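You operate a simulated robot arm through the tools that you are given. There is no shell and no other tool. Be economical: measure what you need, move in short steps, check, and stop when the job is done.

You are at the controls of a simulated robot arm. One attempt, no reset.

TASK
Connect link 1 over a clean insulator and check it.
Fine: insulator from the inner shelf on pad 1, its nut tight, check knob at 1; press the check button, the green lamp must light; the sooty one stays.

The check looks at the end state, three seconds after you hand in, the way a careful person would. Anything else that was tipped, shoved, dropped, spilled or broken makes it a failure.

THE ROBOT
A 6-joint arm with a two-finger gripper, on a carriage that runs on a rail from [-2.334, 0.074] to [0.004, 0] (x, y) and turns from -162 to 170 degrees about z. Base frame: it is fixed where the carriage stands at the start and does not move with it; the origin is on the floor, on the carriage's upright axis, x ahead of it, y to its left, z up. Units: m, degrees, N and s.
Its first joint turns from -166.0 to 166.0 degrees. Places, roughly: back nut [1, 0, 0.9]; blue link [0.9, 0, 0.9]; check button [0.8, 0.3, 0.8]; check knob [0.8, 0.4, 0.8]; front nut [0.8, 0, 0.9]; good lamp [0.8, 0.2, 0.8]; insulator [-4.5, 18.75, 1]; orange post [0.9, 0.5, 0.9]; orange wheel [0.7, 0.5, 0.9]; pad 1 on the inner shelf [0.8, 0.1, 0.9]; red link [1.1, 0, 0.9]. Payload 5 kg.
The tool frame sits at the grasp point between the pads (the TCP): z along the fingers, y along the line on which they close. The tips reach 0.03 m beyond it. The gripper opens to 0.176 m. The gripper's body begins 0.153 m behind the TCP.
Orientation is that of the tool frame in the base frame, as a unit quaternion [x, y, z, w]. With the fingers straight down and closing along the base's y, the tool's x points along the base's -x, its y along +y and its z along -z.

THE INTERFACE
- The arm moves only by the tool apply_moves. Its argument "increments" is a list of rows, each a list of 6 numbers: the shift along the tool's x, y, z in units of 25 mm (1.0 is 25 mm), then the turn, a rotation vector about the tool's x, y, z in units of 4 degrees (1.0 is 4 degrees). In form: [[dx, dy, dz, ax, ay, az], ...]. A call has 1 to 8 rows; each row shifts and turns the commanded pose from where the row before left it, along the tool's axes as they then stand. "hand" is the gripper command, from -1 (shut) to 1 (fully open), values between in proportion, set as the call begins (left out, the last holds). A call with a number of a shift or a turn outside -1 to 1 is refused whole. Each row takes 0.2 s and may step no farther than 0.05 m and 8.6 degrees from the row before; otherwise, or with a gripper value out of range, the whole call is refused. Where a pose cannot be reached the arm comes as near as it can. A force on the tool above 40 N (or 10 N above the force at the start of the call, whichever is more), or a blocked arm, ends the call early, and 0.2 s more pass. Each finger halts on what it meets, pressing with about 40 N; the grip force reading is that of the motor and also rises with nothing between the fingers. The clock runs only during rows and for 0.2 s after the last one: add rows that do not move to give the fingers time. The reply holds the time, the measured pose of the TCP, the force on the tool along the base axes, the opening and the grip force, in the units named above and with some noise, with the torque about the TCP (base axes, N m) and any sound that the robot's microphone picked up, and new pictures: "show" is both (left out), scene, wrist or none.
- Cameras (640 x 400 px; columns grow to the right, rows downward): "scene" is now at [0.0596, 0.2274, 1.5886]; the picture's right is [0.22, -0.98, 0.00], its down [-0.68, -0.15, -0.72] and it looks along [0.70, 0.15, -0.70] (base axes); focal length 250 px, centre (320, 200). "wrist" rides on the gripper at [0.067, -0.009, -0.183] in the tool frame; the picture's right is [0.14, 0.99, 0.00], its down [-0.92, 0.13, -0.36] and it looks along [-0.36, 0.05, 0.93] (tool axes); focal length 251 px, centre (320, 200). There is no depth. A picture from a camera that has moved, and an enlarged one, comes with that camera's place and axes in the base frame and with its lens.
- lift_body(by): slides the trunk up (or, below 0, down) by that many m; the arm and the scene camera ride with it, the base frame stays. It gives what a move gives, with no picture.
- steer(legs): drives the robot by 1 to 6 legs, each [ahead, left, turn to the left] in m, m and degrees, along the robot's own axes; the way and the turn of a leg run together, so that a leg with both is an arc; at most 1.5 m and 180 degrees a leg. The arm and the cameras ride along, it lands a little off, and it stops where it bumps. It keeps to its track: a leg is cut to what the track allows. It gives what a move gives, and a new picture of the scene camera.
- turn_head(pan, tilt): turns the head with the scene camera to pan (to the left, within 120 degrees either way) and tilt (down, from -29 to 69), counted from straight ahead of the robot. It gives what a move gives, and a new picture of the scene camera.
- close_up(camera, box): a new picture of the part [left, top, right, bottom] of that camera's present view, enlarged. The clock stands still meanwhile.
- close_job(): hands the job in; it is judged then, once.

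Go step by step. Nothing tells you exact positions but the pictures and the camera data: compare them with the known pose of the tool, close in by small moves and look again before you grip or let go. The budget is 120 turns and 260 pictures, counting those below and the enlarged ones. Unless the task says otherwise, let go and move clear before handing in, and close with one line.

The tools are called as a command line: name --pt "numbers of a row" for each row, then --argument value for the rest, lists and objects as JSON in quotes. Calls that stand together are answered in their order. apply_moves: Moves the arm, as the interface text tells. Its arguments: {"type":"object","properties":{"increments":{"type":"array"},"hand":{"type":"number"},"show":{"type":"string","enum":["both","scene","wrist","none"]}},"required":["increments"]} The other tools are called the same way: lift_body (by) slides the trunk up or down; steer (legs) drives the base; turn_head (pan, tilt) turns the head that bears the scene camera; close_up (camera, box) takes an enlarged picture of a part of a camera's view; close_job () hands the job in.

At the start:

```text
time: 0.0
position: [0.611, 0.0929, 1.2482]
ee_rot: [0.0, 1.0, 0.0, 0.0]
wrist_force: [0.2, -0.7, 0.1]
wrist_torque: [0.01, 0.01, 0.0]
grip_width: 0.176
grip_force: 0.0
trunk travel left (down, up): [-0.15, 0.2]
robot x, y, heading: [-0.0009, -0.0007, -0.0]
head pan, tilt: [12.4, 44.2]
```

scene: 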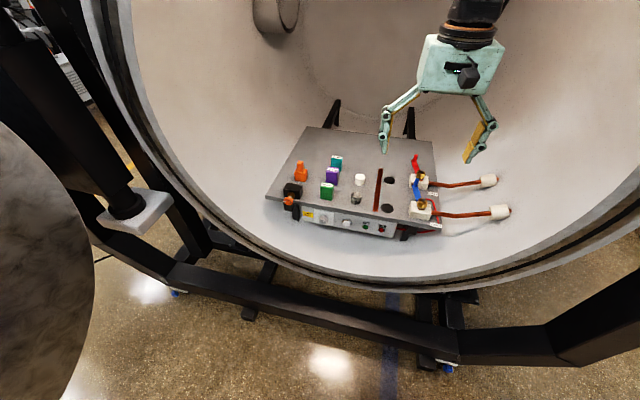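
wrist: 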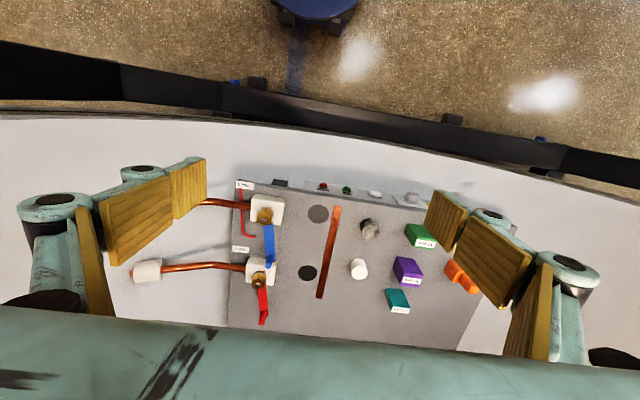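

I see a panel inside a drum with links, nuts, insulators, and a front face with button, lamps and knob. I'll look closer before moving.

close_up --camera "scene" --box '[340, 140, 460, 245]'

close_up --camera "scene" --box '[260, 145, 380, 245]'

close_up --camera "wrist" --box '[220, 170, 390, 330]'

```text
3.81 times, centred on (400, 192) of scene
camera zoom: at [0.0596, 0.2274, 1.5886], right [0.22, -0.98, 0.0], down [-0.68, -0.15, -0.72], along [0.7, 0.15, -0.7], focal length 954 px, centre (15, 229)
```

zoom: 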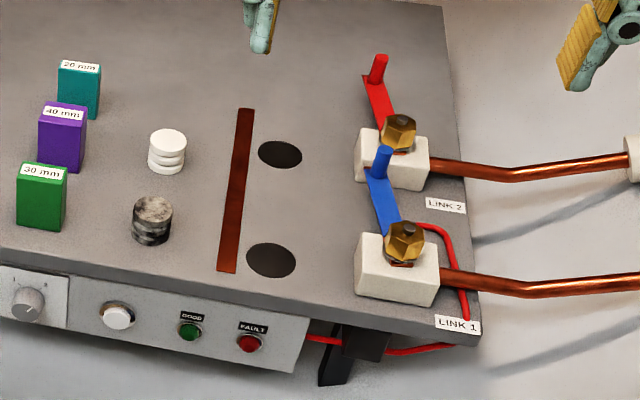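

```text
4.00 times, centred on (320, 195) of scene
camera zoom: at [0.0596, 0.2274, 1.5886], right [0.22, -0.98, 0.0], down [-0.68, -0.15, -0.72], along [0.7, 0.15, -0.7], focal length 1002 px, centre (320, 220)
```

zoom: 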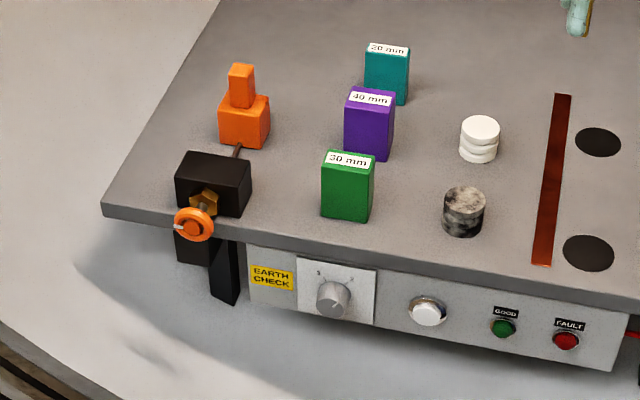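

```text
2.50 times, centred on (305, 250) of wrist
camera zoom: at [0.5446, 0.0838, 1.4318], right [-0.14, 0.99, 0.0], down [0.92, 0.13, 0.36], along [0.36, 0.05, -0.93], focal length 629 px, centre (358, 75)
```

zoom: 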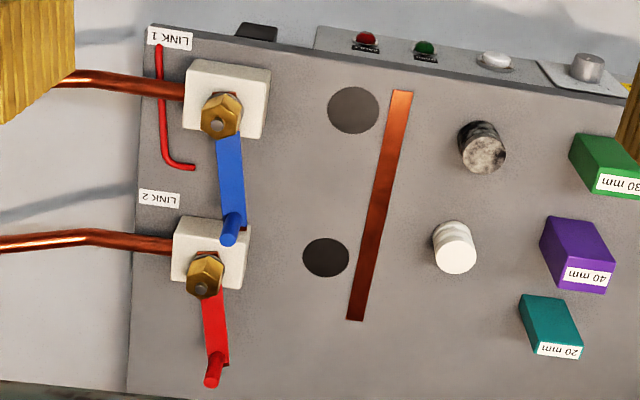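

The clean white insulator is around (0.94, 0.24), the front nut (0.80, -0.005), and the blue link's handle at (0.91, 0.014). I'll move the wrist camera closer to look at the nut and link.

apply_moves --pt "-0.6 -0.6 0.95 0 0 0" --pt "-0.6 -0.6 0.95 0 0 0" --pt "-0.6 -0.6 0.95 0 0 0" --pt "-0.6 -0.6 0.95 0 0 0" --pt "-0.6 -0.6 0.95 0 0 0" --pt "-0.6 -0.6 0.95 0 0 0" --show "both"

close_up --camera "wrist" --box '[220, 120, 420, 320]'

close_up --camera "scene" --box '[390, 145, 450, 245]'

```text
time: 1.4
position: [0.7008, -0.0, 1.1032]
ee_rot: [0.0, 1.0, 0.001, 0.0]
wrist_force: [-1.0, -0.8, 1.0]
wrist_torque: [0.03, -0.09, -0.01]
grip_width: 0.1759
grip_force: 0.0
trunk travel left (down, up): [-0.15, 0.2]
robot x, y, heading: [-0.0001, 0.0027, -0.2]
head pan, tilt: [12.4, 44.2]
camera scene: at [0.0596, 0.2274, 1.5886], right [0.22, -0.98, 0.0], down [-0.68, -0.15, -0.72], along [0.7, 0.15, -0.7], focal length 250 px, centre (320, 200)
camera wrist: at [0.6332, -0.0087, 1.2871], right [-0.14, 0.99, 0.0], down [0.92, 0.13, 0.36], along [0.36, 0.05, -0.93], focal length 251 px, centre (320, 200)
```

scene: 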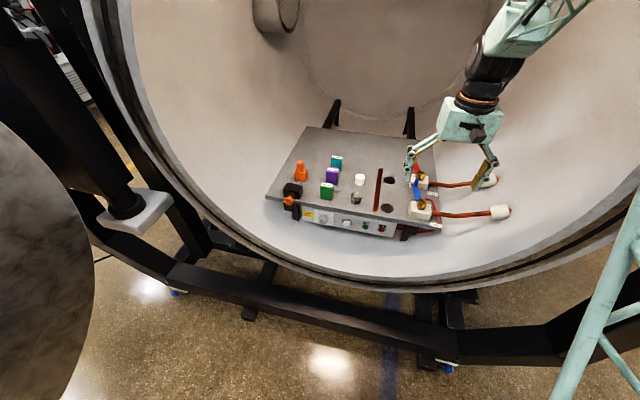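
wrist: 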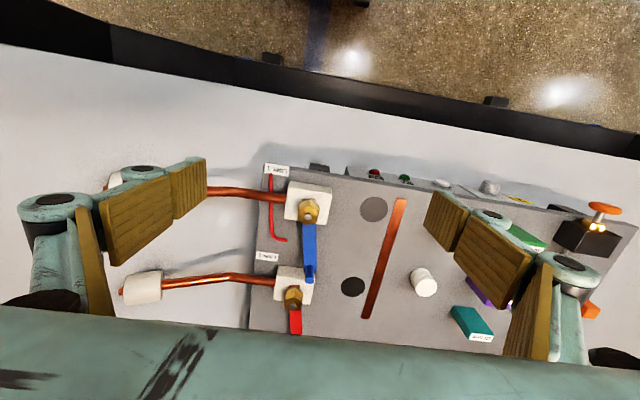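

```text
2.00 times, centred on (320, 220) of wrist
camera zoom: at [0.6332, -0.0087, 1.2871], right [-0.14, 0.99, 0.0], down [0.92, 0.13, 0.36], along [0.36, 0.05, -0.93], focal length 503 px, centre (320, 160)
```

zoom: 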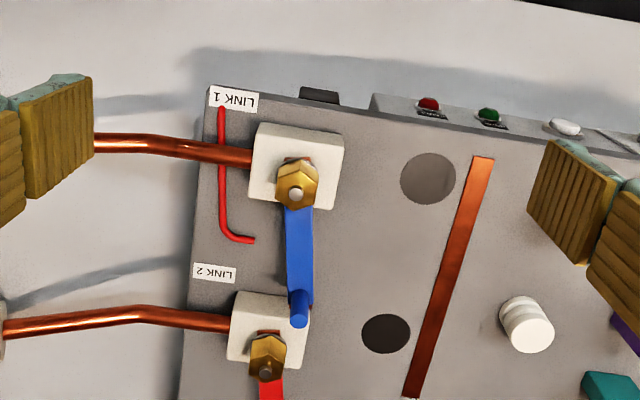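

```text
4.00 times, centred on (420, 195) of scene
camera zoom: at [0.0596, 0.2274, 1.5886], right [0.22, -0.98, 0.0], down [-0.68, -0.15, -0.72], along [0.7, 0.15, -0.7], focal length 1002 px, centre (-80, 220)
```

zoom: 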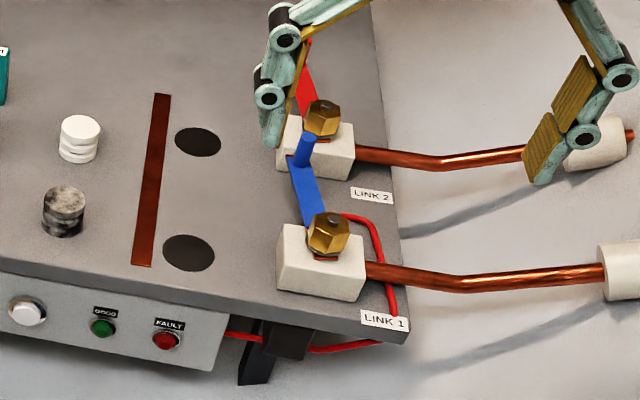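

Shelf top is about z=0.855, pad 1 about (0.807, 0.115), white insulator base about (0.942, 0.239). I'll move above the white insulator with a partial opening.

apply_moves --pt "-1 1 0 0 0 0" --pt "-1 1 0 0 0 0" --pt "-1 1 0 0 0 0" --pt "-1 1 0 0 0 0" --pt "-1 1 0 0 0 0" --pt "-1 1 0 0 0 0" --pt "-1 1 0 0 0 0" --pt "-1 1 0 0 0 0" --hand 0.1 --show "none"

apply_moves --pt "-0.8 0.8 0.6 0 0 0" --pt "-0.8 0.8 0.6 0 0 0" --pt "0 0 0.8 0 0 0" --pt "0 0 0.8 0 0 0" --pt "0 0 0 0 0 0"

close_up --camera "wrist" --box '[220, 120, 460, 320]'

```text
time: 3.2
position: [0.9026, 0.2016, 1.1047]
ee_rot: [0.0, 1.0, -0.001, 0.0]
wrist_force: [-0.3, 0.1, -0.9]
wrist_torque: [0.02, -0.05, -0.01]
grip_width: 0.0969
grip_force: 0.1
trunk travel left (down, up): [-0.15, 0.2]
robot x, y, heading: [-0.0046, 0.0002, 0.0]
head pan, tilt: [12.4, 44.2]
```

```text
time: 4.4
position: [0.9439, 0.2414, 1.036]
ee_rot: [0.0, 1.0, -0.001, 0.0]
wrist_force: [-0.8, 1.7, -0.6]
wrist_torque: [0.0, 0.05, 0.02]
grip_width: 0.0971
grip_force: 0.0
trunk travel left (down, up): [-0.15, 0.2]
robot x, y, heading: [-0.0018, -0.0001, -0.1]
head pan, tilt: [12.4, 44.2]
camera scene: at [0.06, 0.2275, 1.5886], right [0.22, -0.98, 0.0], down [-0.68, -0.15, -0.72], along [0.7, 0.15, -0.7], focal length 250 px, centre (320, 200)
camera wrist: at [0.8765, 0.2333, 1.2196], right [-0.14, 0.99, 0.0], down [0.92, 0.13, 0.36], along [0.36, 0.05, -0.93], focal length 251 px, centre (320, 200)
```

scene: 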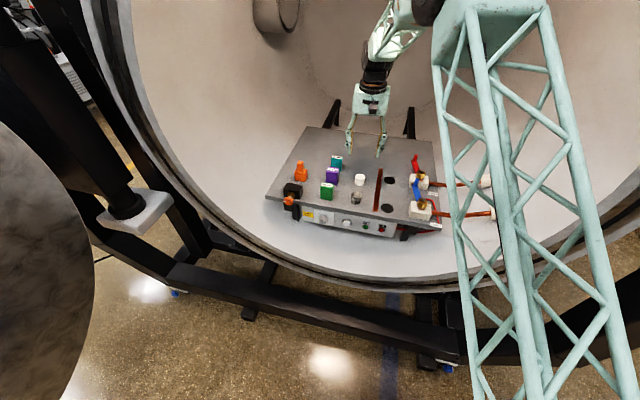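
wrist: 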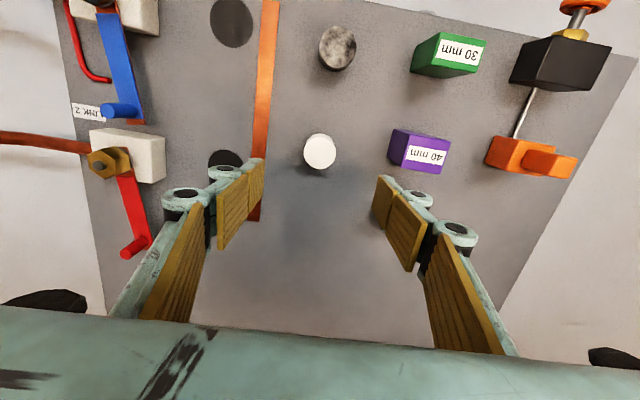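

```text
2.00 times, centred on (340, 220) of wrist
camera zoom: at [0.8765, 0.2333, 1.2196], right [-0.14, 0.99, 0.0], down [0.92, 0.13, 0.36], along [0.36, 0.05, -0.93], focal length 503 px, centre (280, 160)
```

zoom: 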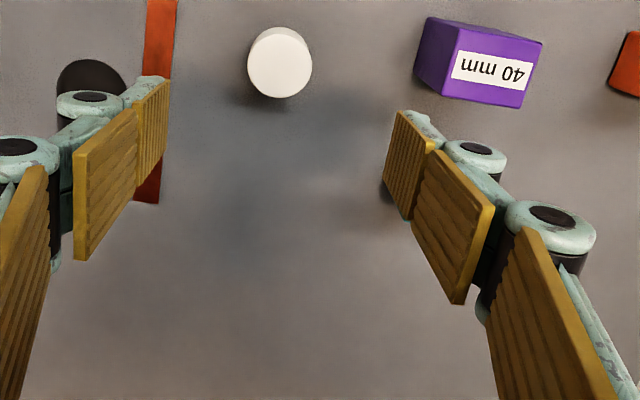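

The insulator top measures (0.936, 0.242), so I shift slightly and descend onto it.

apply_moves --pt "0.24 0 0.9 0 0 0" --pt "0 0 0.9 0 0 0" --pt "0 0 0.9 0 0 0" --pt "0 0 0.9 0 0 0" --pt "0 0 0.7 0 0 0" --pt "0 0 0 0 0 0"

close_up --camera "scene" --box '[320, 140, 410, 220]'

```text
time: 5.8
position: [0.9381, 0.2417, 0.929]
ee_rot: [0.0, 1.0, 0.0, 0.001]
wrist_force: [-0.1, -0.8, 0.4]
wrist_torque: [0.0, -0.02, 0.03]
grip_width: 0.0968
grip_force: 0.1
trunk travel left (down, up): [-0.15, 0.2]
robot x, y, heading: [0.0015, 0.0003, 0.0]
head pan, tilt: [12.4, 44.2]
camera scene: at [0.0599, 0.2275, 1.5886], right [0.22, -0.98, 0.0], down [-0.68, -0.15, -0.72], along [0.7, 0.15, -0.7], focal length 250 px, centre (320, 200)
camera wrist: at [0.8701, 0.2338, 1.1125], right [-0.14, 0.99, 0.0], down [0.92, 0.13, 0.36], along [0.36, 0.05, -0.93], focal length 251 px, centre (320, 200)
```

scene: 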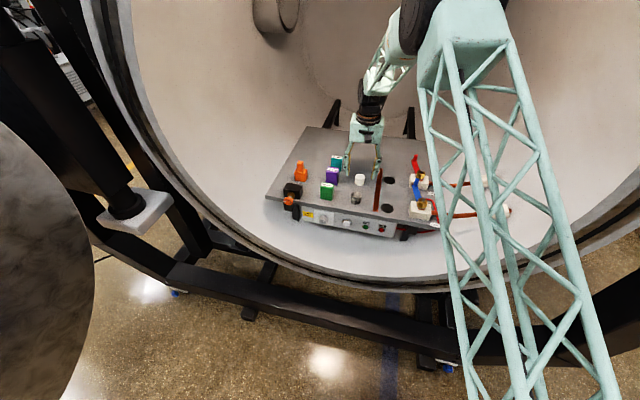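
wrist: 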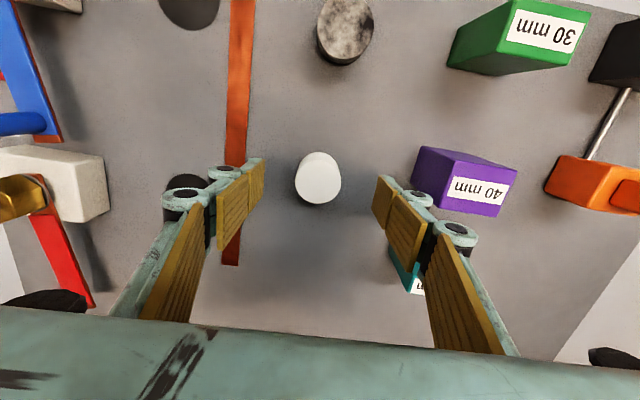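

```text
5.00 times, centred on (365, 180) of scene
camera zoom: at [0.0599, 0.2275, 1.5886], right [0.22, -0.98, 0.0], down [-0.68, -0.15, -0.72], along [0.7, 0.15, -0.7], focal length 1252 px, centre (95, 300)
```

zoom: 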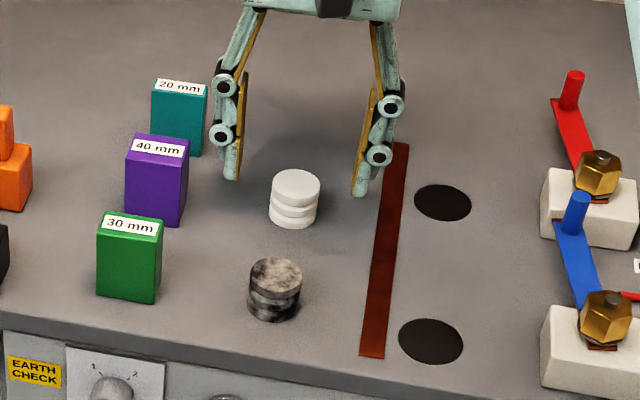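

Aligned with the insulator between the fingers. I descend the last 36 mm and close.

apply_moves --pt "0.1 0 0.7 0 0 0" --pt "0 0 0.7 0 0 0" --pt "0 0 0 0 0 0" --show "none"

apply_moves --pt "0 0 0 0 0 0" --pt "0 0 0 0 0 0" --pt "0 0 0 0 0 0" --pt "0 0 0 0 0 0" --hand -0.7 --show "wrist"

close_up --camera "scene" --box '[320, 140, 410, 220]'

```text
time: 6.6
position: [0.934, 0.2428, 0.8932]
ee_rot: [-0.001, 1.0, 0.0, 0.0]
wrist_force: [-0.3, 0.4, -0.6]
wrist_torque: [0.02, 0.04, -0.02]
grip_width: 0.0969
grip_force: 0.1
trunk travel left (down, up): [-0.15, 0.2]
robot x, y, heading: [-0.0014, 0.0004, -0.3]
head pan, tilt: [12.4, 44.2]
```

```text
time: 7.6
position: [0.9338, 0.2423, 0.8938]
ee_rot: [0.0, 1.0, 0.0, -0.001]
wrist_force: [-0.7, -0.3, -0.4]
wrist_torque: [0.04, 0.0, -0.01]
grip_width: 0.0403
grip_force: 39.6
trunk travel left (down, up): [-0.15, 0.2]
robot x, y, heading: [-0.0006, 0.001, -0.2]
head pan, tilt: [12.4, 44.2]
camera wrist: at [0.8669, 0.2341, 1.0772], right [-0.14, 0.99, 0.0], down [0.92, 0.13, 0.36], along [0.36, 0.05, -0.93], focal length 251 px, centre (320, 200)
```

wrist: 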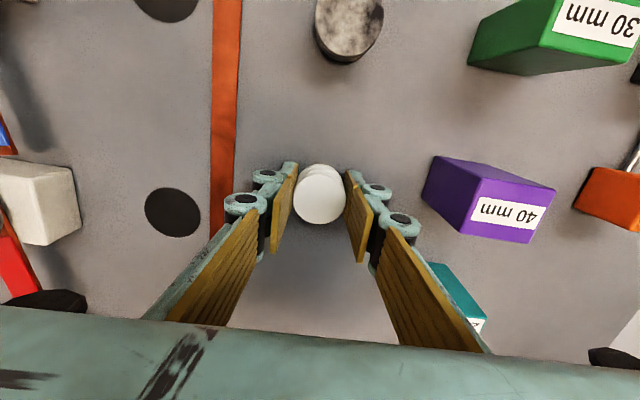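

```text
5.00 times, centred on (365, 180) of scene
camera zoom: at [0.0596, 0.2274, 1.5886], right [0.22, -0.98, 0.0], down [-0.68, -0.15, -0.72], along [0.7, 0.15, -0.7], focal length 1252 px, centre (95, 300)
```

zoom: 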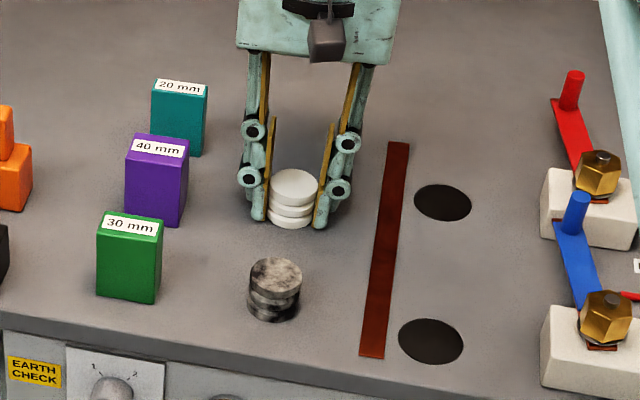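

Gripped at 40 mm. I lift and carry it toward pad 1, then look.

apply_moves --pt "0 0 -0.8 0 0 0" --pt "0 0 -0.8 0 0 0" --pt "0 0 -0.8 0 0 0" --pt "0.85 -0.85 0 0 0 0" --pt "0.85 -0.85 0 0 0 0" --pt "0.85 -0.85 0 0 0 0" --pt "0.85 -0.85 0 0 0 0" --pt "0.85 -0.85 0 0 0 0" --show "none"

apply_moves --pt "0.85 -0.85 0 0 0 0" --pt "0 0 0 0 0 0" --pt "0 0 0 0 0 0"

close_up --camera "scene" --box '[350, 160, 440, 240]'

```text
time: 9.4
position: [0.8264, 0.1352, 0.9512]
ee_rot: [0.0, 1.0, 0.0, 0.0]
wrist_force: [0.5, 0.4, -2.0]
wrist_torque: [-0.01, 0.05, -0.01]
grip_width: 0.0406
grip_force: 39.9
trunk travel left (down, up): [-0.15, 0.2]
robot x, y, heading: [0.0026, -0.0014, 0.0]
head pan, tilt: [12.4, 44.2]
```

```text
time: 10.2
position: [0.8072, 0.1141, 0.9532]
ee_rot: [0.0, 1.0, -0.001, 0.0]
wrist_force: [-0.4, 0.0, -1.4]
wrist_torque: [-0.01, -0.05, 0.03]
grip_width: 0.0405
grip_force: 40.1
trunk travel left (down, up): [-0.15, 0.2]
robot x, y, heading: [-0.0005, -0.0046, 0.2]
head pan, tilt: [12.4, 44.2]
camera scene: at [0.0597, 0.2273, 1.5886], right [0.22, -0.98, 0.0], down [-0.68, -0.15, -0.72], along [0.7, 0.15, -0.7], focal length 250 px, centre (320, 200)
camera wrist: at [0.7391, 0.1067, 1.1365], right [-0.14, 0.99, 0.0], down [0.92, 0.13, 0.36], along [0.36, 0.05, -0.93], focal length 251 px, centre (320, 200)
```

scene: 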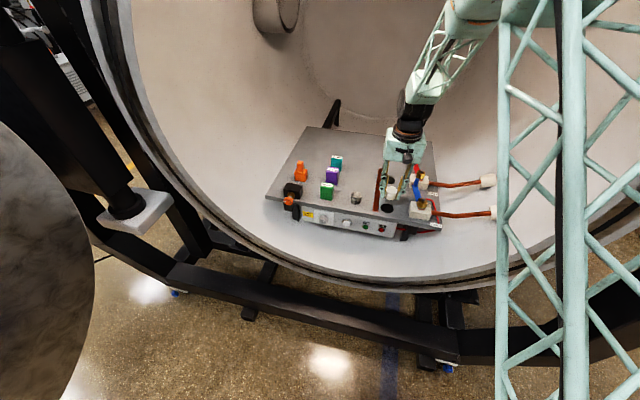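
wrist: 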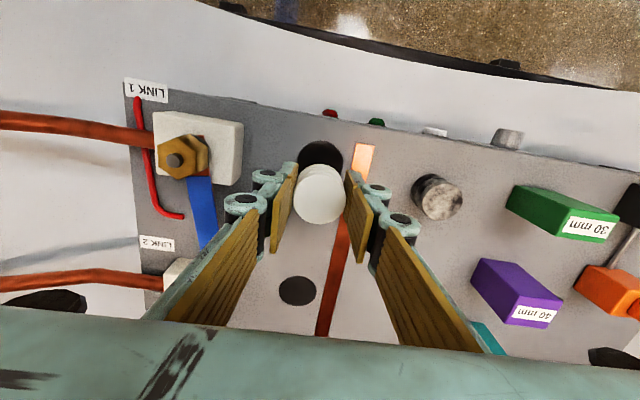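

```text
5.00 times, centred on (395, 200) of scene
camera zoom: at [0.0597, 0.2273, 1.5886], right [0.22, -0.98, 0.0], down [-0.68, -0.15, -0.72], along [0.7, 0.15, -0.7], focal length 1252 px, centre (-55, 200)
```

zoom: 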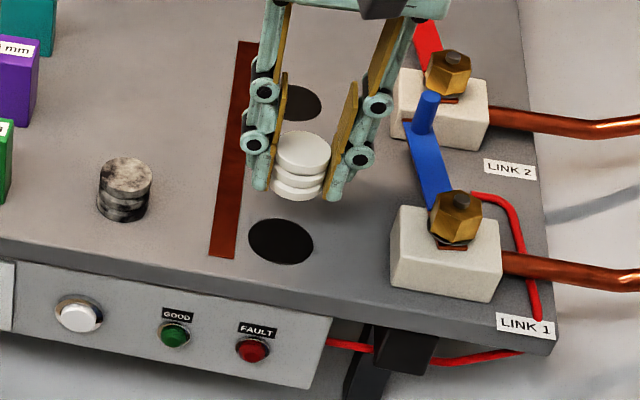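

Pad 1 centre measures (0.803, 0.115). I lower to just above the original grasp height and check.

apply_moves --pt "0.2 0.03 0.75 0 0 0" --pt "0 0 0.75 0 0 0" --pt "0 0 0.75 0 0 0" --pt "0 0 0 0 0 0" --show "wrist"

close_up --camera "scene" --box '[350, 160, 440, 240]'

```text
time: 11.2
position: [0.8009, 0.1154, 0.8958]
ee_rot: [0.0, 1.0, -0.001, 0.0]
wrist_force: [-0.3, 0.2, -1.0]
wrist_torque: [0.0, 0.06, -0.01]
grip_width: 0.0407
grip_force: 40.3
trunk travel left (down, up): [-0.15, 0.2]
robot x, y, heading: [-0.0042, -0.0007, 0.1]
head pan, tilt: [12.4, 44.2]
camera wrist: at [0.7347, 0.1073, 1.0793], right [-0.14, 0.99, 0.0], down [0.92, 0.13, 0.36], along [0.36, 0.05, -0.93], focal length 251 px, centre (320, 200)
```

wrist: 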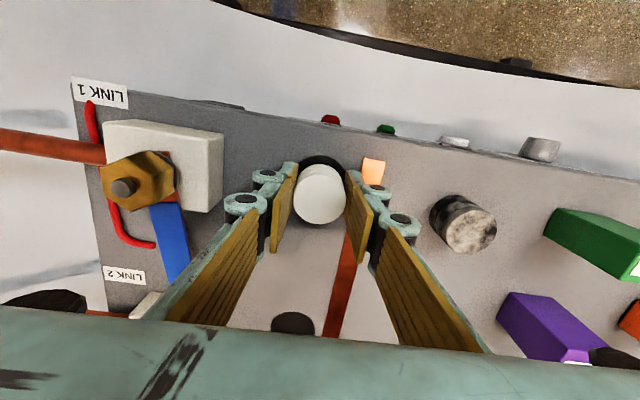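

```text
5.00 times, centred on (395, 200) of scene
camera zoom: at [0.06, 0.2274, 1.5886], right [0.22, -0.98, 0.0], down [-0.68, -0.15, -0.72], along [0.7, 0.15, -0.7], focal length 1252 px, centre (-55, 200)
```

zoom: 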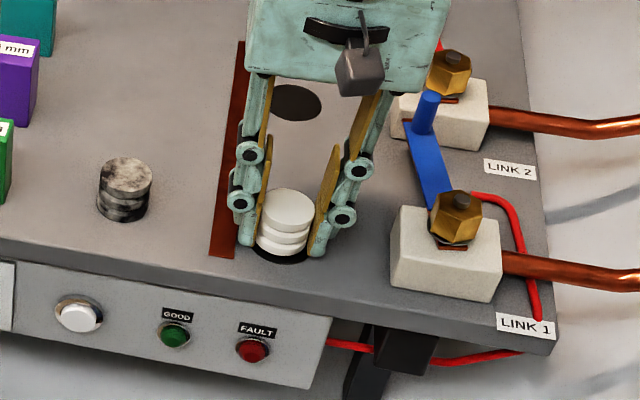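

Concentric within a couple of mm. I lower the last 2 mm and open a little.

apply_moves --pt "0.06 0 0.1 0 0 0" --pt "0 0 0 0 0 0" --show "none"

apply_moves --pt "0 0 0 0 0 0" --pt "0 0 0 0 0 0" --hand -0.3 --show "none"

apply_moves --pt "0 0 -0.7 0 0 0" --pt "0 0 -0.9 0 0 0" --pt "0 0 -0.9 0 0 0" --pt "0 0 -0.9 0 0 0" --pt "0 0 -0.9 0 0 0" --pt "0 0 0 0 0 0"

close_up --camera "scene" --box '[350, 160, 440, 240]'

close_up --camera "wrist" --box '[120, 60, 400, 260]'

```text
time: 11.8
position: [0.8008, 0.1142, 0.8947]
ee_rot: [0.001, 1.0, 0.0, 0.0]
wrist_force: [0.0, 1.0, -0.3]
wrist_torque: [-0.02, 0.0, 0.01]
grip_width: 0.0407
grip_force: 39.6
trunk travel left (down, up): [-0.15, 0.2]
robot x, y, heading: [-0.0021, 0.0005, 0.2]
head pan, tilt: [12.4, 44.2]
```

```text
time: 12.4
position: [0.8016, 0.1156, 0.8943]
ee_rot: [-0.001, 1.0, 0.0, 0.0]
wrist_force: [-0.1, -0.4, 0.4]
wrist_torque: [0.01, -0.04, -0.02]
grip_width: 0.0613
grip_force: 0.0
trunk travel left (down, up): [-0.15, 0.2]
robot x, y, heading: [0.0001, -0.0, 0.1]
head pan, tilt: [12.4, 44.2]
```

```text
time: 13.8
position: [0.799, 0.116, 1.0024]
ee_rot: [0.0, 1.0, -0.001, -0.001]
wrist_force: [-0.1, 0.1, 1.2]
wrist_torque: [0.02, -0.08, -0.02]
grip_width: 0.0615
grip_force: 0.1
trunk travel left (down, up): [-0.15, 0.2]
robot x, y, heading: [-0.0012, -0.001, 0.0]
head pan, tilt: [12.4, 44.2]
camera scene: at [0.0593, 0.2272, 1.5886], right [0.22, -0.98, 0.0], down [-0.68, -0.15, -0.72], along [0.7, 0.15, -0.7], focal length 250 px, centre (320, 200)
camera wrist: at [0.7319, 0.1071, 1.1853], right [-0.14, 0.99, 0.0], down [0.92, 0.13, 0.36], along [0.36, 0.05, -0.93], focal length 251 px, centre (320, 200)
```

scene: 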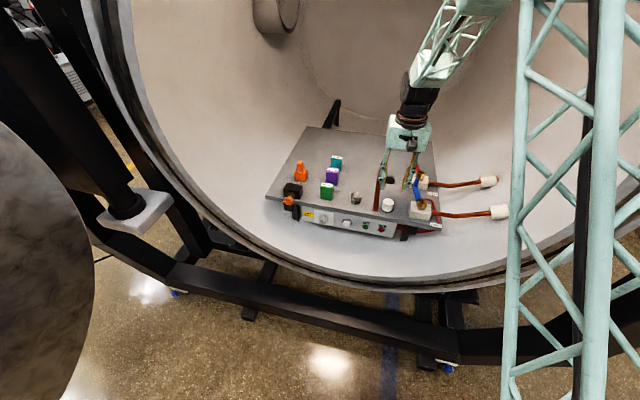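
wrist: 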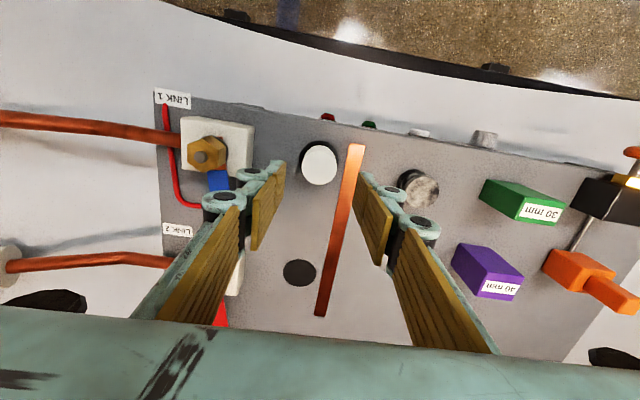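

```text
5.00 times, centred on (395, 200) of scene
camera zoom: at [0.0593, 0.2272, 1.5886], right [0.22, -0.98, 0.0], down [-0.68, -0.15, -0.72], along [0.7, 0.15, -0.7], focal length 1252 px, centre (-55, 200)
```

zoom: 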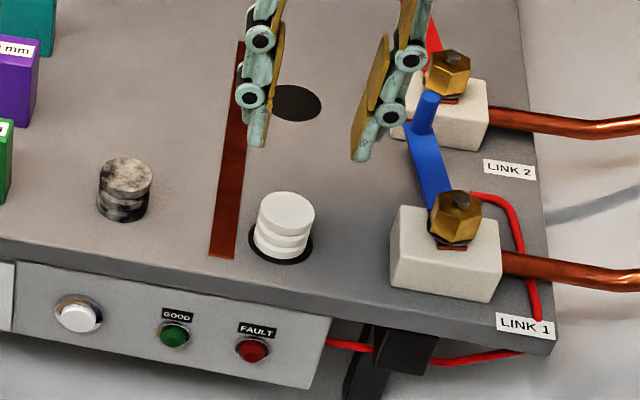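

```text
2.00 times, centred on (260, 160) of wrist
camera zoom: at [0.7319, 0.1071, 1.1853], right [-0.14, 0.99, 0.0], down [0.92, 0.13, 0.36], along [0.36, 0.05, -0.93], focal length 503 px, centre (440, 280)
```

zoom: 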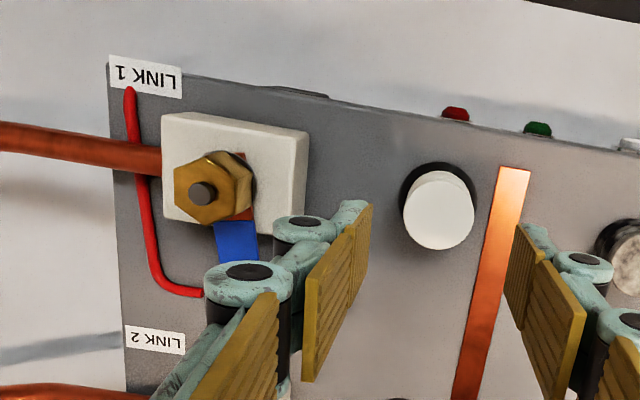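

Insulator sits nicely on pad 1. Next I move above the blue link's handle to swing it.

apply_moves --pt "-0.88 -0.83 -0.15 0 0 0" --pt "-0.88 -0.83 -0.15 0 0 0" --pt "-0.88 -0.83 -0.15 0 0 0" --pt "-0.88 -0.83 -0.15 0 0 0" --pt "-0.88 -0.83 -0.15 0 0 0" --pt "0 0 0 0 0 0" --show "wrist"

close_up --camera "scene" --box '[380, 150, 450, 230]'

close_up --camera "wrist" --box '[220, 50, 420, 250]'

```text
time: 15.2
position: [0.9099, 0.0125, 1.0201]
ee_rot: [0.0, 1.0, 0.001, 0.001]
wrist_force: [-0.1, -0.7, 0.2]
wrist_torque: [0.16, 0.03, 0.01]
grip_width: 0.0615
grip_force: 0.1
trunk travel left (down, up): [-0.15, 0.2]
robot x, y, heading: [-0.0012, -0.0022, 0.1]
head pan, tilt: [12.4, 44.2]
camera wrist: at [0.8425, 0.0041, 1.2044], right [-0.14, 0.99, 0.0], down [0.92, 0.13, 0.36], along [0.36, 0.05, -0.93], focal length 251 px, centre (320, 200)
```

wrist: 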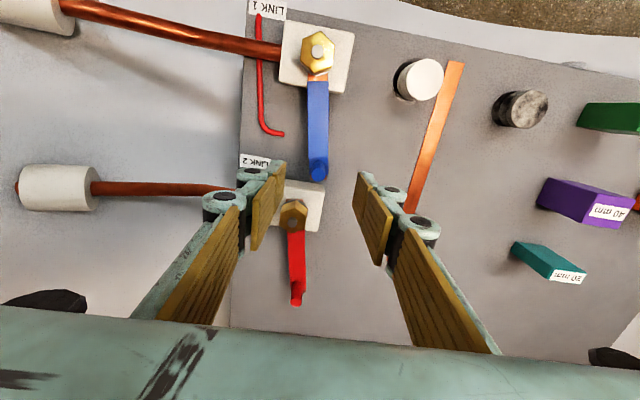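

```text
5.00 times, centred on (415, 190) of scene
camera zoom: at [0.0598, 0.2269, 1.5887], right [0.22, -0.98, 0.0], down [-0.68, -0.15, -0.72], along [0.7, 0.15, -0.7], focal length 1252 px, centre (-155, 250)
```

zoom: 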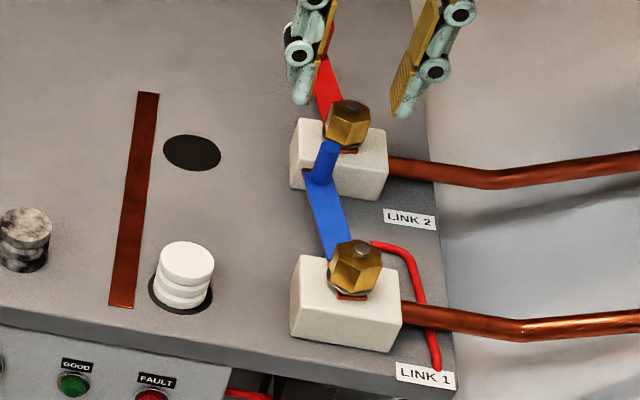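

```text
2.00 times, centred on (320, 150) of wrist
camera zoom: at [0.8425, 0.0041, 1.2044], right [-0.14, 0.99, 0.0], down [0.92, 0.13, 0.36], along [0.36, 0.05, -0.93], focal length 503 px, centre (320, 300)
```

zoom: 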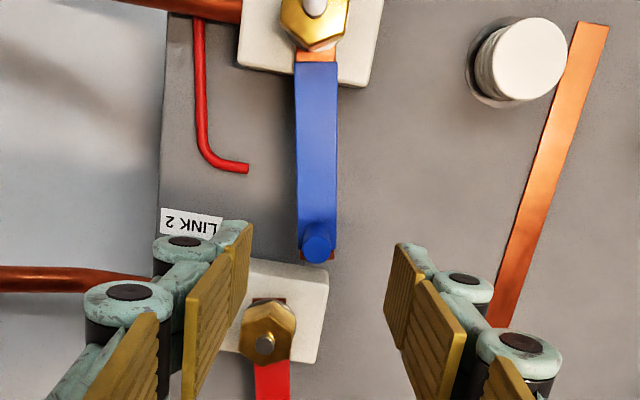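

Handle is at (0.913, 0.013). I descend around it and close gently.

apply_moves --pt "-0.12 0.02 0.75 0 0 0" --pt "0 0 0.75 0 0 0" --pt "0 0 0.75 0 0 0" --pt "0 0 0.7 0 0 0" --pt "0 0 0 0 0 0" --show "none"

apply_moves --pt "0 0 0 0 0 0" --pt "0 0 0 0 0 0" --pt "0 0 0 0 0 0" --hand -0.95 --show "wrist"

close_up --camera "scene" --box '[380, 150, 450, 230]'

```text
time: 16.4
position: [0.9121, 0.0114, 0.9456]
ee_rot: [0.0, 1.0, 0.0, 0.0]
wrist_force: [0.6, -1.0, -1.0]
wrist_torque: [0.02, 0.01, -0.01]
grip_width: 0.0614
grip_force: 0.3
trunk travel left (down, up): [-0.15, 0.2]
robot x, y, heading: [-0.0008, 0.0025, 0.0]
head pan, tilt: [12.4, 44.2]
```

```text
time: 17.2
position: [0.9126, 0.0123, 0.9467]
ee_rot: [0.001, 1.0, 0.0, 0.0]
wrist_force: [0.1, -0.6, -1.5]
wrist_torque: [0.03, -0.04, 0.1]
grip_width: 0.015
grip_force: 45.6
trunk travel left (down, up): [-0.15, 0.2]
robot x, y, heading: [-0.0028, 0.0016, 0.0]
head pan, tilt: [12.4, 44.2]
camera wrist: at [0.8459, 0.0035, 1.1304], right [-0.14, 0.99, 0.0], down [0.92, 0.13, 0.36], along [0.36, 0.05, -0.93], focal length 251 px, centre (320, 200)
```

wrist: 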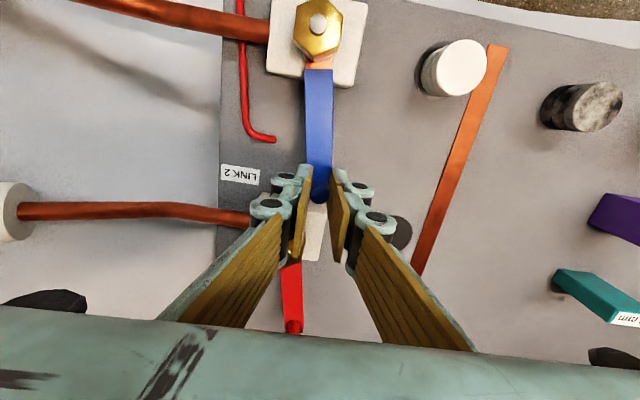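

```text
5.00 times, centred on (415, 190) of scene
camera zoom: at [0.0598, 0.2273, 1.5886], right [0.22, -0.98, 0.0], down [-0.68, -0.15, -0.72], along [0.7, 0.15, -0.7], focal length 1252 px, centre (-155, 250)
```

zoom: 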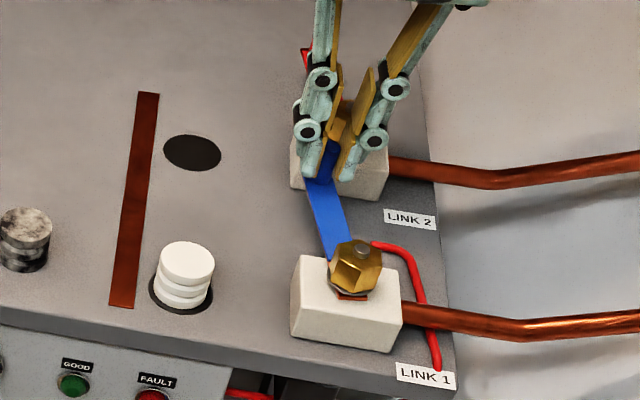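

Peg gripped at 15 mm. I start swinging the link about the nut in 4° steps, watching forces.

apply_moves --pt "0.058 0.3085 0 0 0 -1" --pt "0.058 0.3085 0 0 0 -1" --pt "0.058 0.3085 0 0 0 -1" --pt "0 0 0 0 0 0" --show "wrist"

close_up --camera "scene" --box '[380, 150, 450, 230]'

```text
time: 18.2
position: [0.9062, 0.0347, 0.9467]
ee_rot: [-0.106, 0.994, 0.0, 0.001]
wrist_force: [3.7, 1.0, -6.6]
wrist_torque: [0.11, -0.34, 0.09]
grip_width: 0.0147
grip_force: 44.9
trunk travel left (down, up): [-0.15, 0.2]
robot x, y, heading: [-0.0012, -0.0009, -0.1]
head pan, tilt: [12.4, 44.2]
camera wrist: at [0.843, 0.0134, 1.1304], right [-0.34, 0.94, 0.0], down [0.88, 0.32, 0.36], along [0.34, 0.12, -0.93], focal length 251 px, centre (320, 200)
```

wrist: 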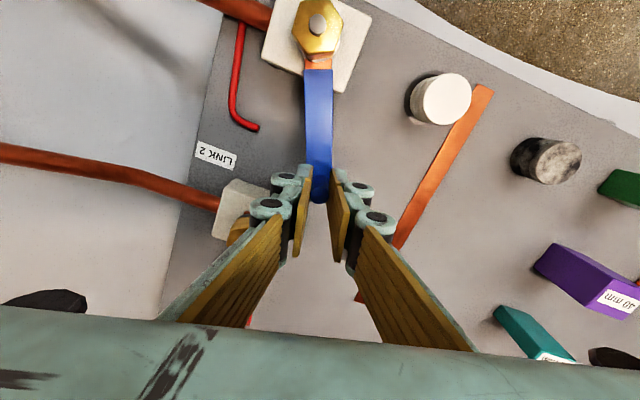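

```text
5.00 times, centred on (415, 190) of scene
camera zoom: at [0.0601, 0.2274, 1.5886], right [0.22, -0.98, 0.0], down [-0.68, -0.15, -0.72], along [0.7, 0.15, -0.7], focal length 1252 px, centre (-155, 250)
```

zoom: 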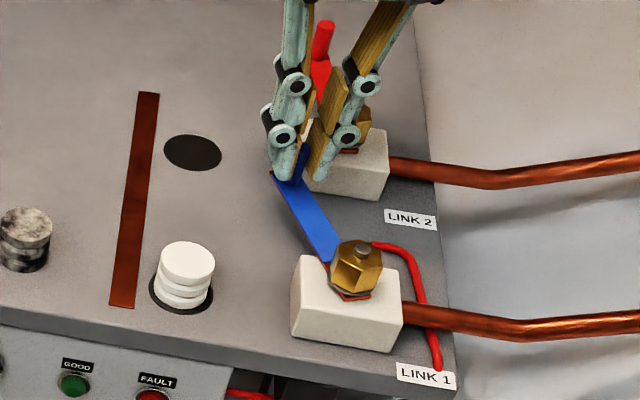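

The link swings freely. Continuing the arc.

apply_moves --pt "0.058 0.3085 0 0 0 -1" --pt "0.058 0.3085 0 0 0 -1" --pt "0.058 0.3085 0 0 0 -1" --pt "0.058 0.3085 0 0 0 -1" --pt "0.058 0.3085 0 0 0 -1" --pt "0.058 0.3085 0 0 0 -1" --pt "0 0 0 0 0 0" --show "wrist"

close_up --camera "scene" --box '[370, 150, 440, 230]'

```text
time: 19.8
position: [0.8816, 0.0758, 0.9468]
ee_rot: [-0.31, 0.951, 0.0, 0.0]
wrist_force: [6.4, 5.7, -2.7]
wrist_torque: [0.26, -0.32, 0.1]
grip_width: 0.0148
grip_force: 44.9
trunk travel left (down, up): [-0.15, 0.2]
robot x, y, heading: [0.0026, -0.0018, -0.1]
head pan, tilt: [12.4, 44.2]
camera wrist: at [0.8328, 0.0287, 1.1304], right [-0.69, 0.72, 0.0], down [0.67, 0.65, 0.36], along [0.26, 0.25, -0.93], focal length 251 px, centre (320, 200)
```

wrist: 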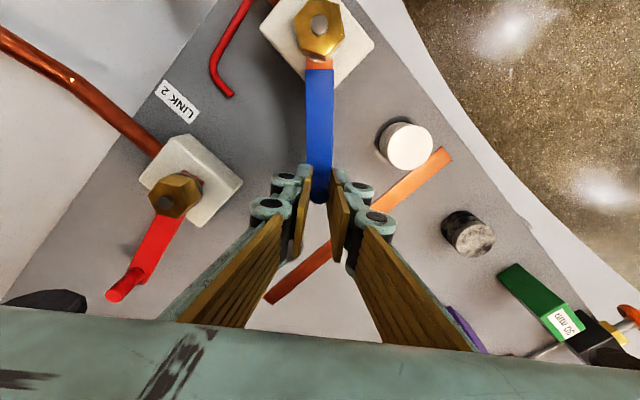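

```text
5.00 times, centred on (405, 190) of scene
camera zoom: at [0.0601, 0.2277, 1.5885], right [0.22, -0.98, 0.0], down [-0.68, -0.15, -0.72], along [0.7, 0.15, -0.7], focal length 1252 px, centre (-105, 250)
```

zoom: 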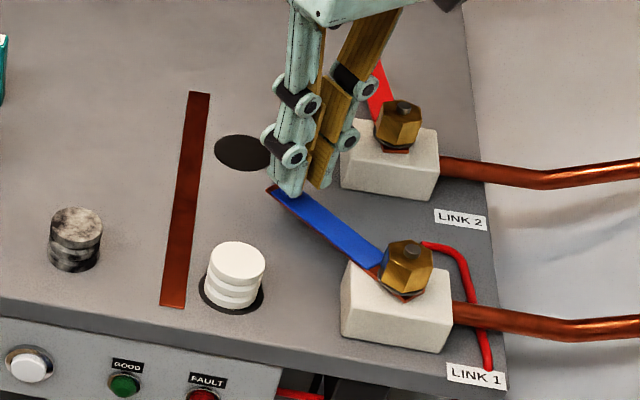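

At about 45° now; the link end appears slightly higher than the insulator top. Continue partway and recheck before it meets the insulator.

apply_moves --pt "0.05 0.3085 0 0 0 -1" --pt "0.05 0.3085 0 0 0 -1" --pt "0.05 0.3085 0 0 0 -1" --pt "0.058 0.3085 0 0 0 -1" --pt "0.058 0.3085 0 0 0 -1" --pt "0 0 0 0 0 0" --show "wrist"

close_up --camera "scene" --box '[370, 150, 440, 230]'

close_up --camera "wrist" --box '[270, 0, 430, 220]'

```text
time: 21.2
position: [0.8496, 0.0974, 0.9458]
ee_rot: [-0.471, 0.882, 0.0, 0.001]
wrist_force: [8.1, 15.2, 1.9]
wrist_torque: [0.38, -0.15, 0.09]
grip_width: 0.0144
grip_force: 44.9
trunk travel left (down, up): [-0.15, 0.2]
robot x, y, heading: [-0.0004, -0.002, 0.2]
head pan, tilt: [12.4, 44.2]
camera wrist: at [0.8198, 0.038, 1.1304], right [-0.9, 0.44, 0.0], down [0.41, 0.84, 0.36], along [0.16, 0.33, -0.93], focal length 251 px, centre (320, 200)
```

wrist: 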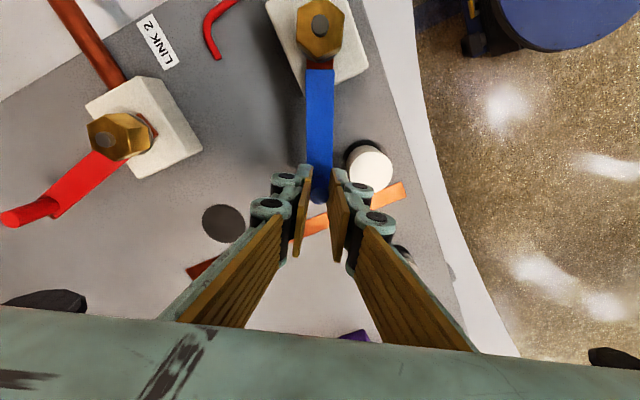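

```text
5.00 times, centred on (405, 190) of scene
camera zoom: at [0.0599, 0.2281, 1.5885], right [0.22, -0.98, 0.0], down [-0.68, -0.15, -0.72], along [0.7, 0.15, -0.7], focal length 1252 px, centre (-105, 250)
```

zoom: 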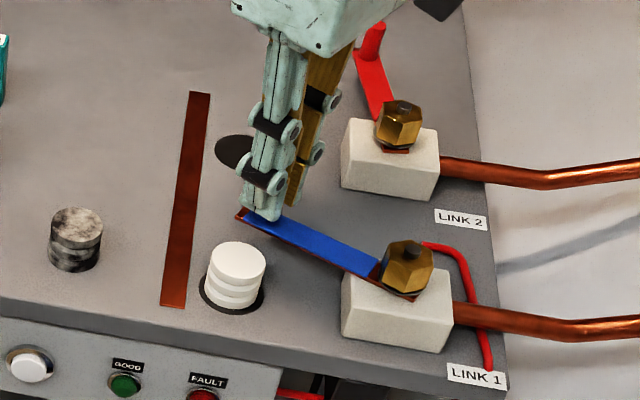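

```text
1.82 times, centred on (350, 110) of wrist
camera zoom: at [0.8198, 0.038, 1.1304], right [-0.9, 0.44, 0.0], down [0.41, 0.84, 0.36], along [0.16, 0.33, -0.93], focal length 457 px, centre (266, 364)
```

zoom: 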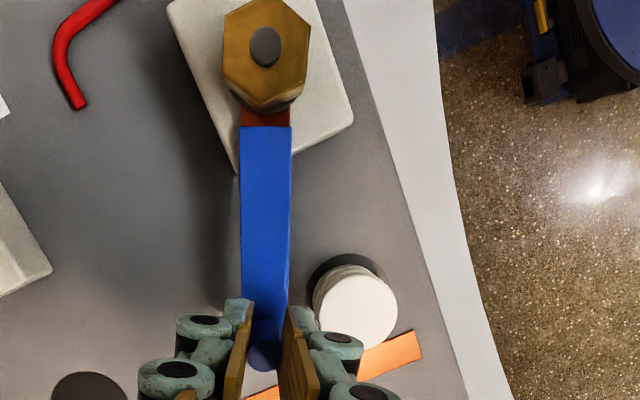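

A radial pull of ~17 N suggests my radius is a touch small; I'll ease outward 1.5 mm and continue two steps.

apply_moves --pt "-0.06 0 0 0 0 0" --pt "0.04 0.3085 0 0 0 -1" --pt "0.04 0.3085 0 0 0 -1" --pt "0 0 0 0 0 0" --show "wrist"

close_up --camera "scene" --box '[370, 150, 440, 230]'

close_up --camera "wrist" --box '[270, 0, 430, 220]'

```text
time: 22.2
position: [0.8358, 0.1026, 0.9461]
ee_rot: [-0.53, 0.848, 0.0, 0.0]
wrist_force: [-1.5, -8.4, 5.6]
wrist_torque: [-0.58, 0.15, 0.14]
grip_width: 0.0149
grip_force: 45.2
trunk travel left (down, up): [-0.15, 0.2]
robot x, y, heading: [-0.0007, 0.0034, -0.2]
head pan, tilt: [12.4, 44.2]
camera wrist: at [0.8143, 0.0402, 1.1305], right [-0.95, 0.31, 0.0], down [0.29, 0.89, 0.36], along [0.11, 0.34, -0.93], focal length 251 px, centre (320, 200)
```

wrist: 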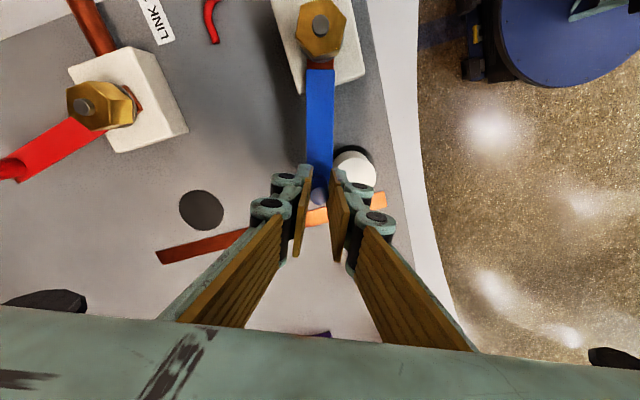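

```text
5.00 times, centred on (405, 190) of scene
camera zoom: at [0.0594, 0.2269, 1.5887], right [0.21, -0.98, 0.0], down [-0.68, -0.15, -0.72], along [0.7, 0.15, -0.7], focal length 1252 px, centre (-105, 250)
```

zoom: 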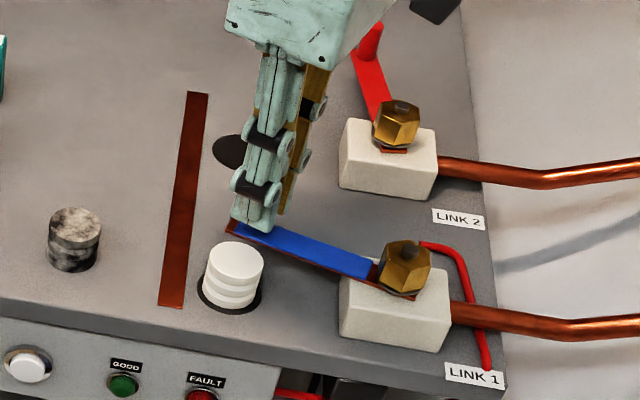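

```text
1.82 times, centred on (350, 110) of wrist
camera zoom: at [0.8143, 0.0402, 1.1305], right [-0.95, 0.31, 0.0], down [0.29, 0.89, 0.36], along [0.11, 0.34, -0.93], focal length 457 px, centre (266, 364)
```

zoom: 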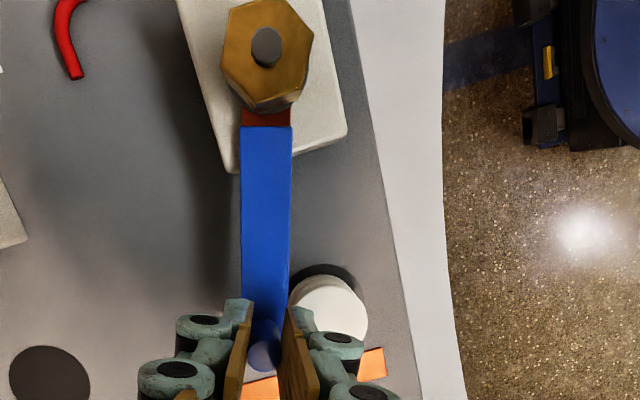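

Now nearly at the insulator's edge. One more small step and check whether the link rides over it.

apply_moves --pt "0.08 0.3085 0 0 0 -1" --pt "0 0 0 0 0 0" --show "none"

close_up --camera "scene" --box '[380, 170, 430, 220]'

close_up --camera "wrist" --box '[270, 0, 430, 220]'

```text
time: 22.8
position: [0.8278, 0.1052, 0.946]
ee_rot: [-0.559, 0.829, -0.001, 0.0]
wrist_force: [-2.1, -10.5, 6.1]
wrist_torque: [-0.37, 0.13, 0.06]
grip_width: 0.0146
grip_force: 44.9
trunk travel left (down, up): [-0.15, 0.2]
robot x, y, heading: [0.0045, -0.0026, -0.2]
head pan, tilt: [12.4, 44.2]
```

```text
8.00 times, centred on (405, 195) of scene
camera zoom: at [0.0593, 0.2268, 1.5887], right [0.22, -0.98, 0.0], down [-0.68, -0.15, -0.72], along [0.7, 0.15, -0.7], focal length 2003 px, centre (-360, 240)
```

zoom: 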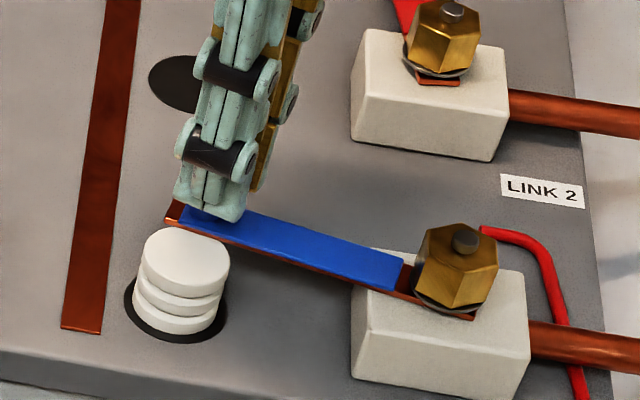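

```text
1.82 times, centred on (350, 110) of wrist
camera zoom: at [0.8112, 0.0411, 1.1304], right [-0.97, 0.24, 0.0], down [0.23, 0.9, 0.36], along [0.09, 0.35, -0.93], focal length 457 px, centre (266, 364)
```

zoom: 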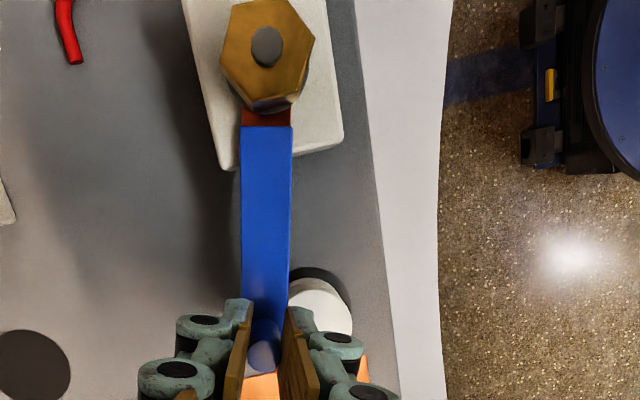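

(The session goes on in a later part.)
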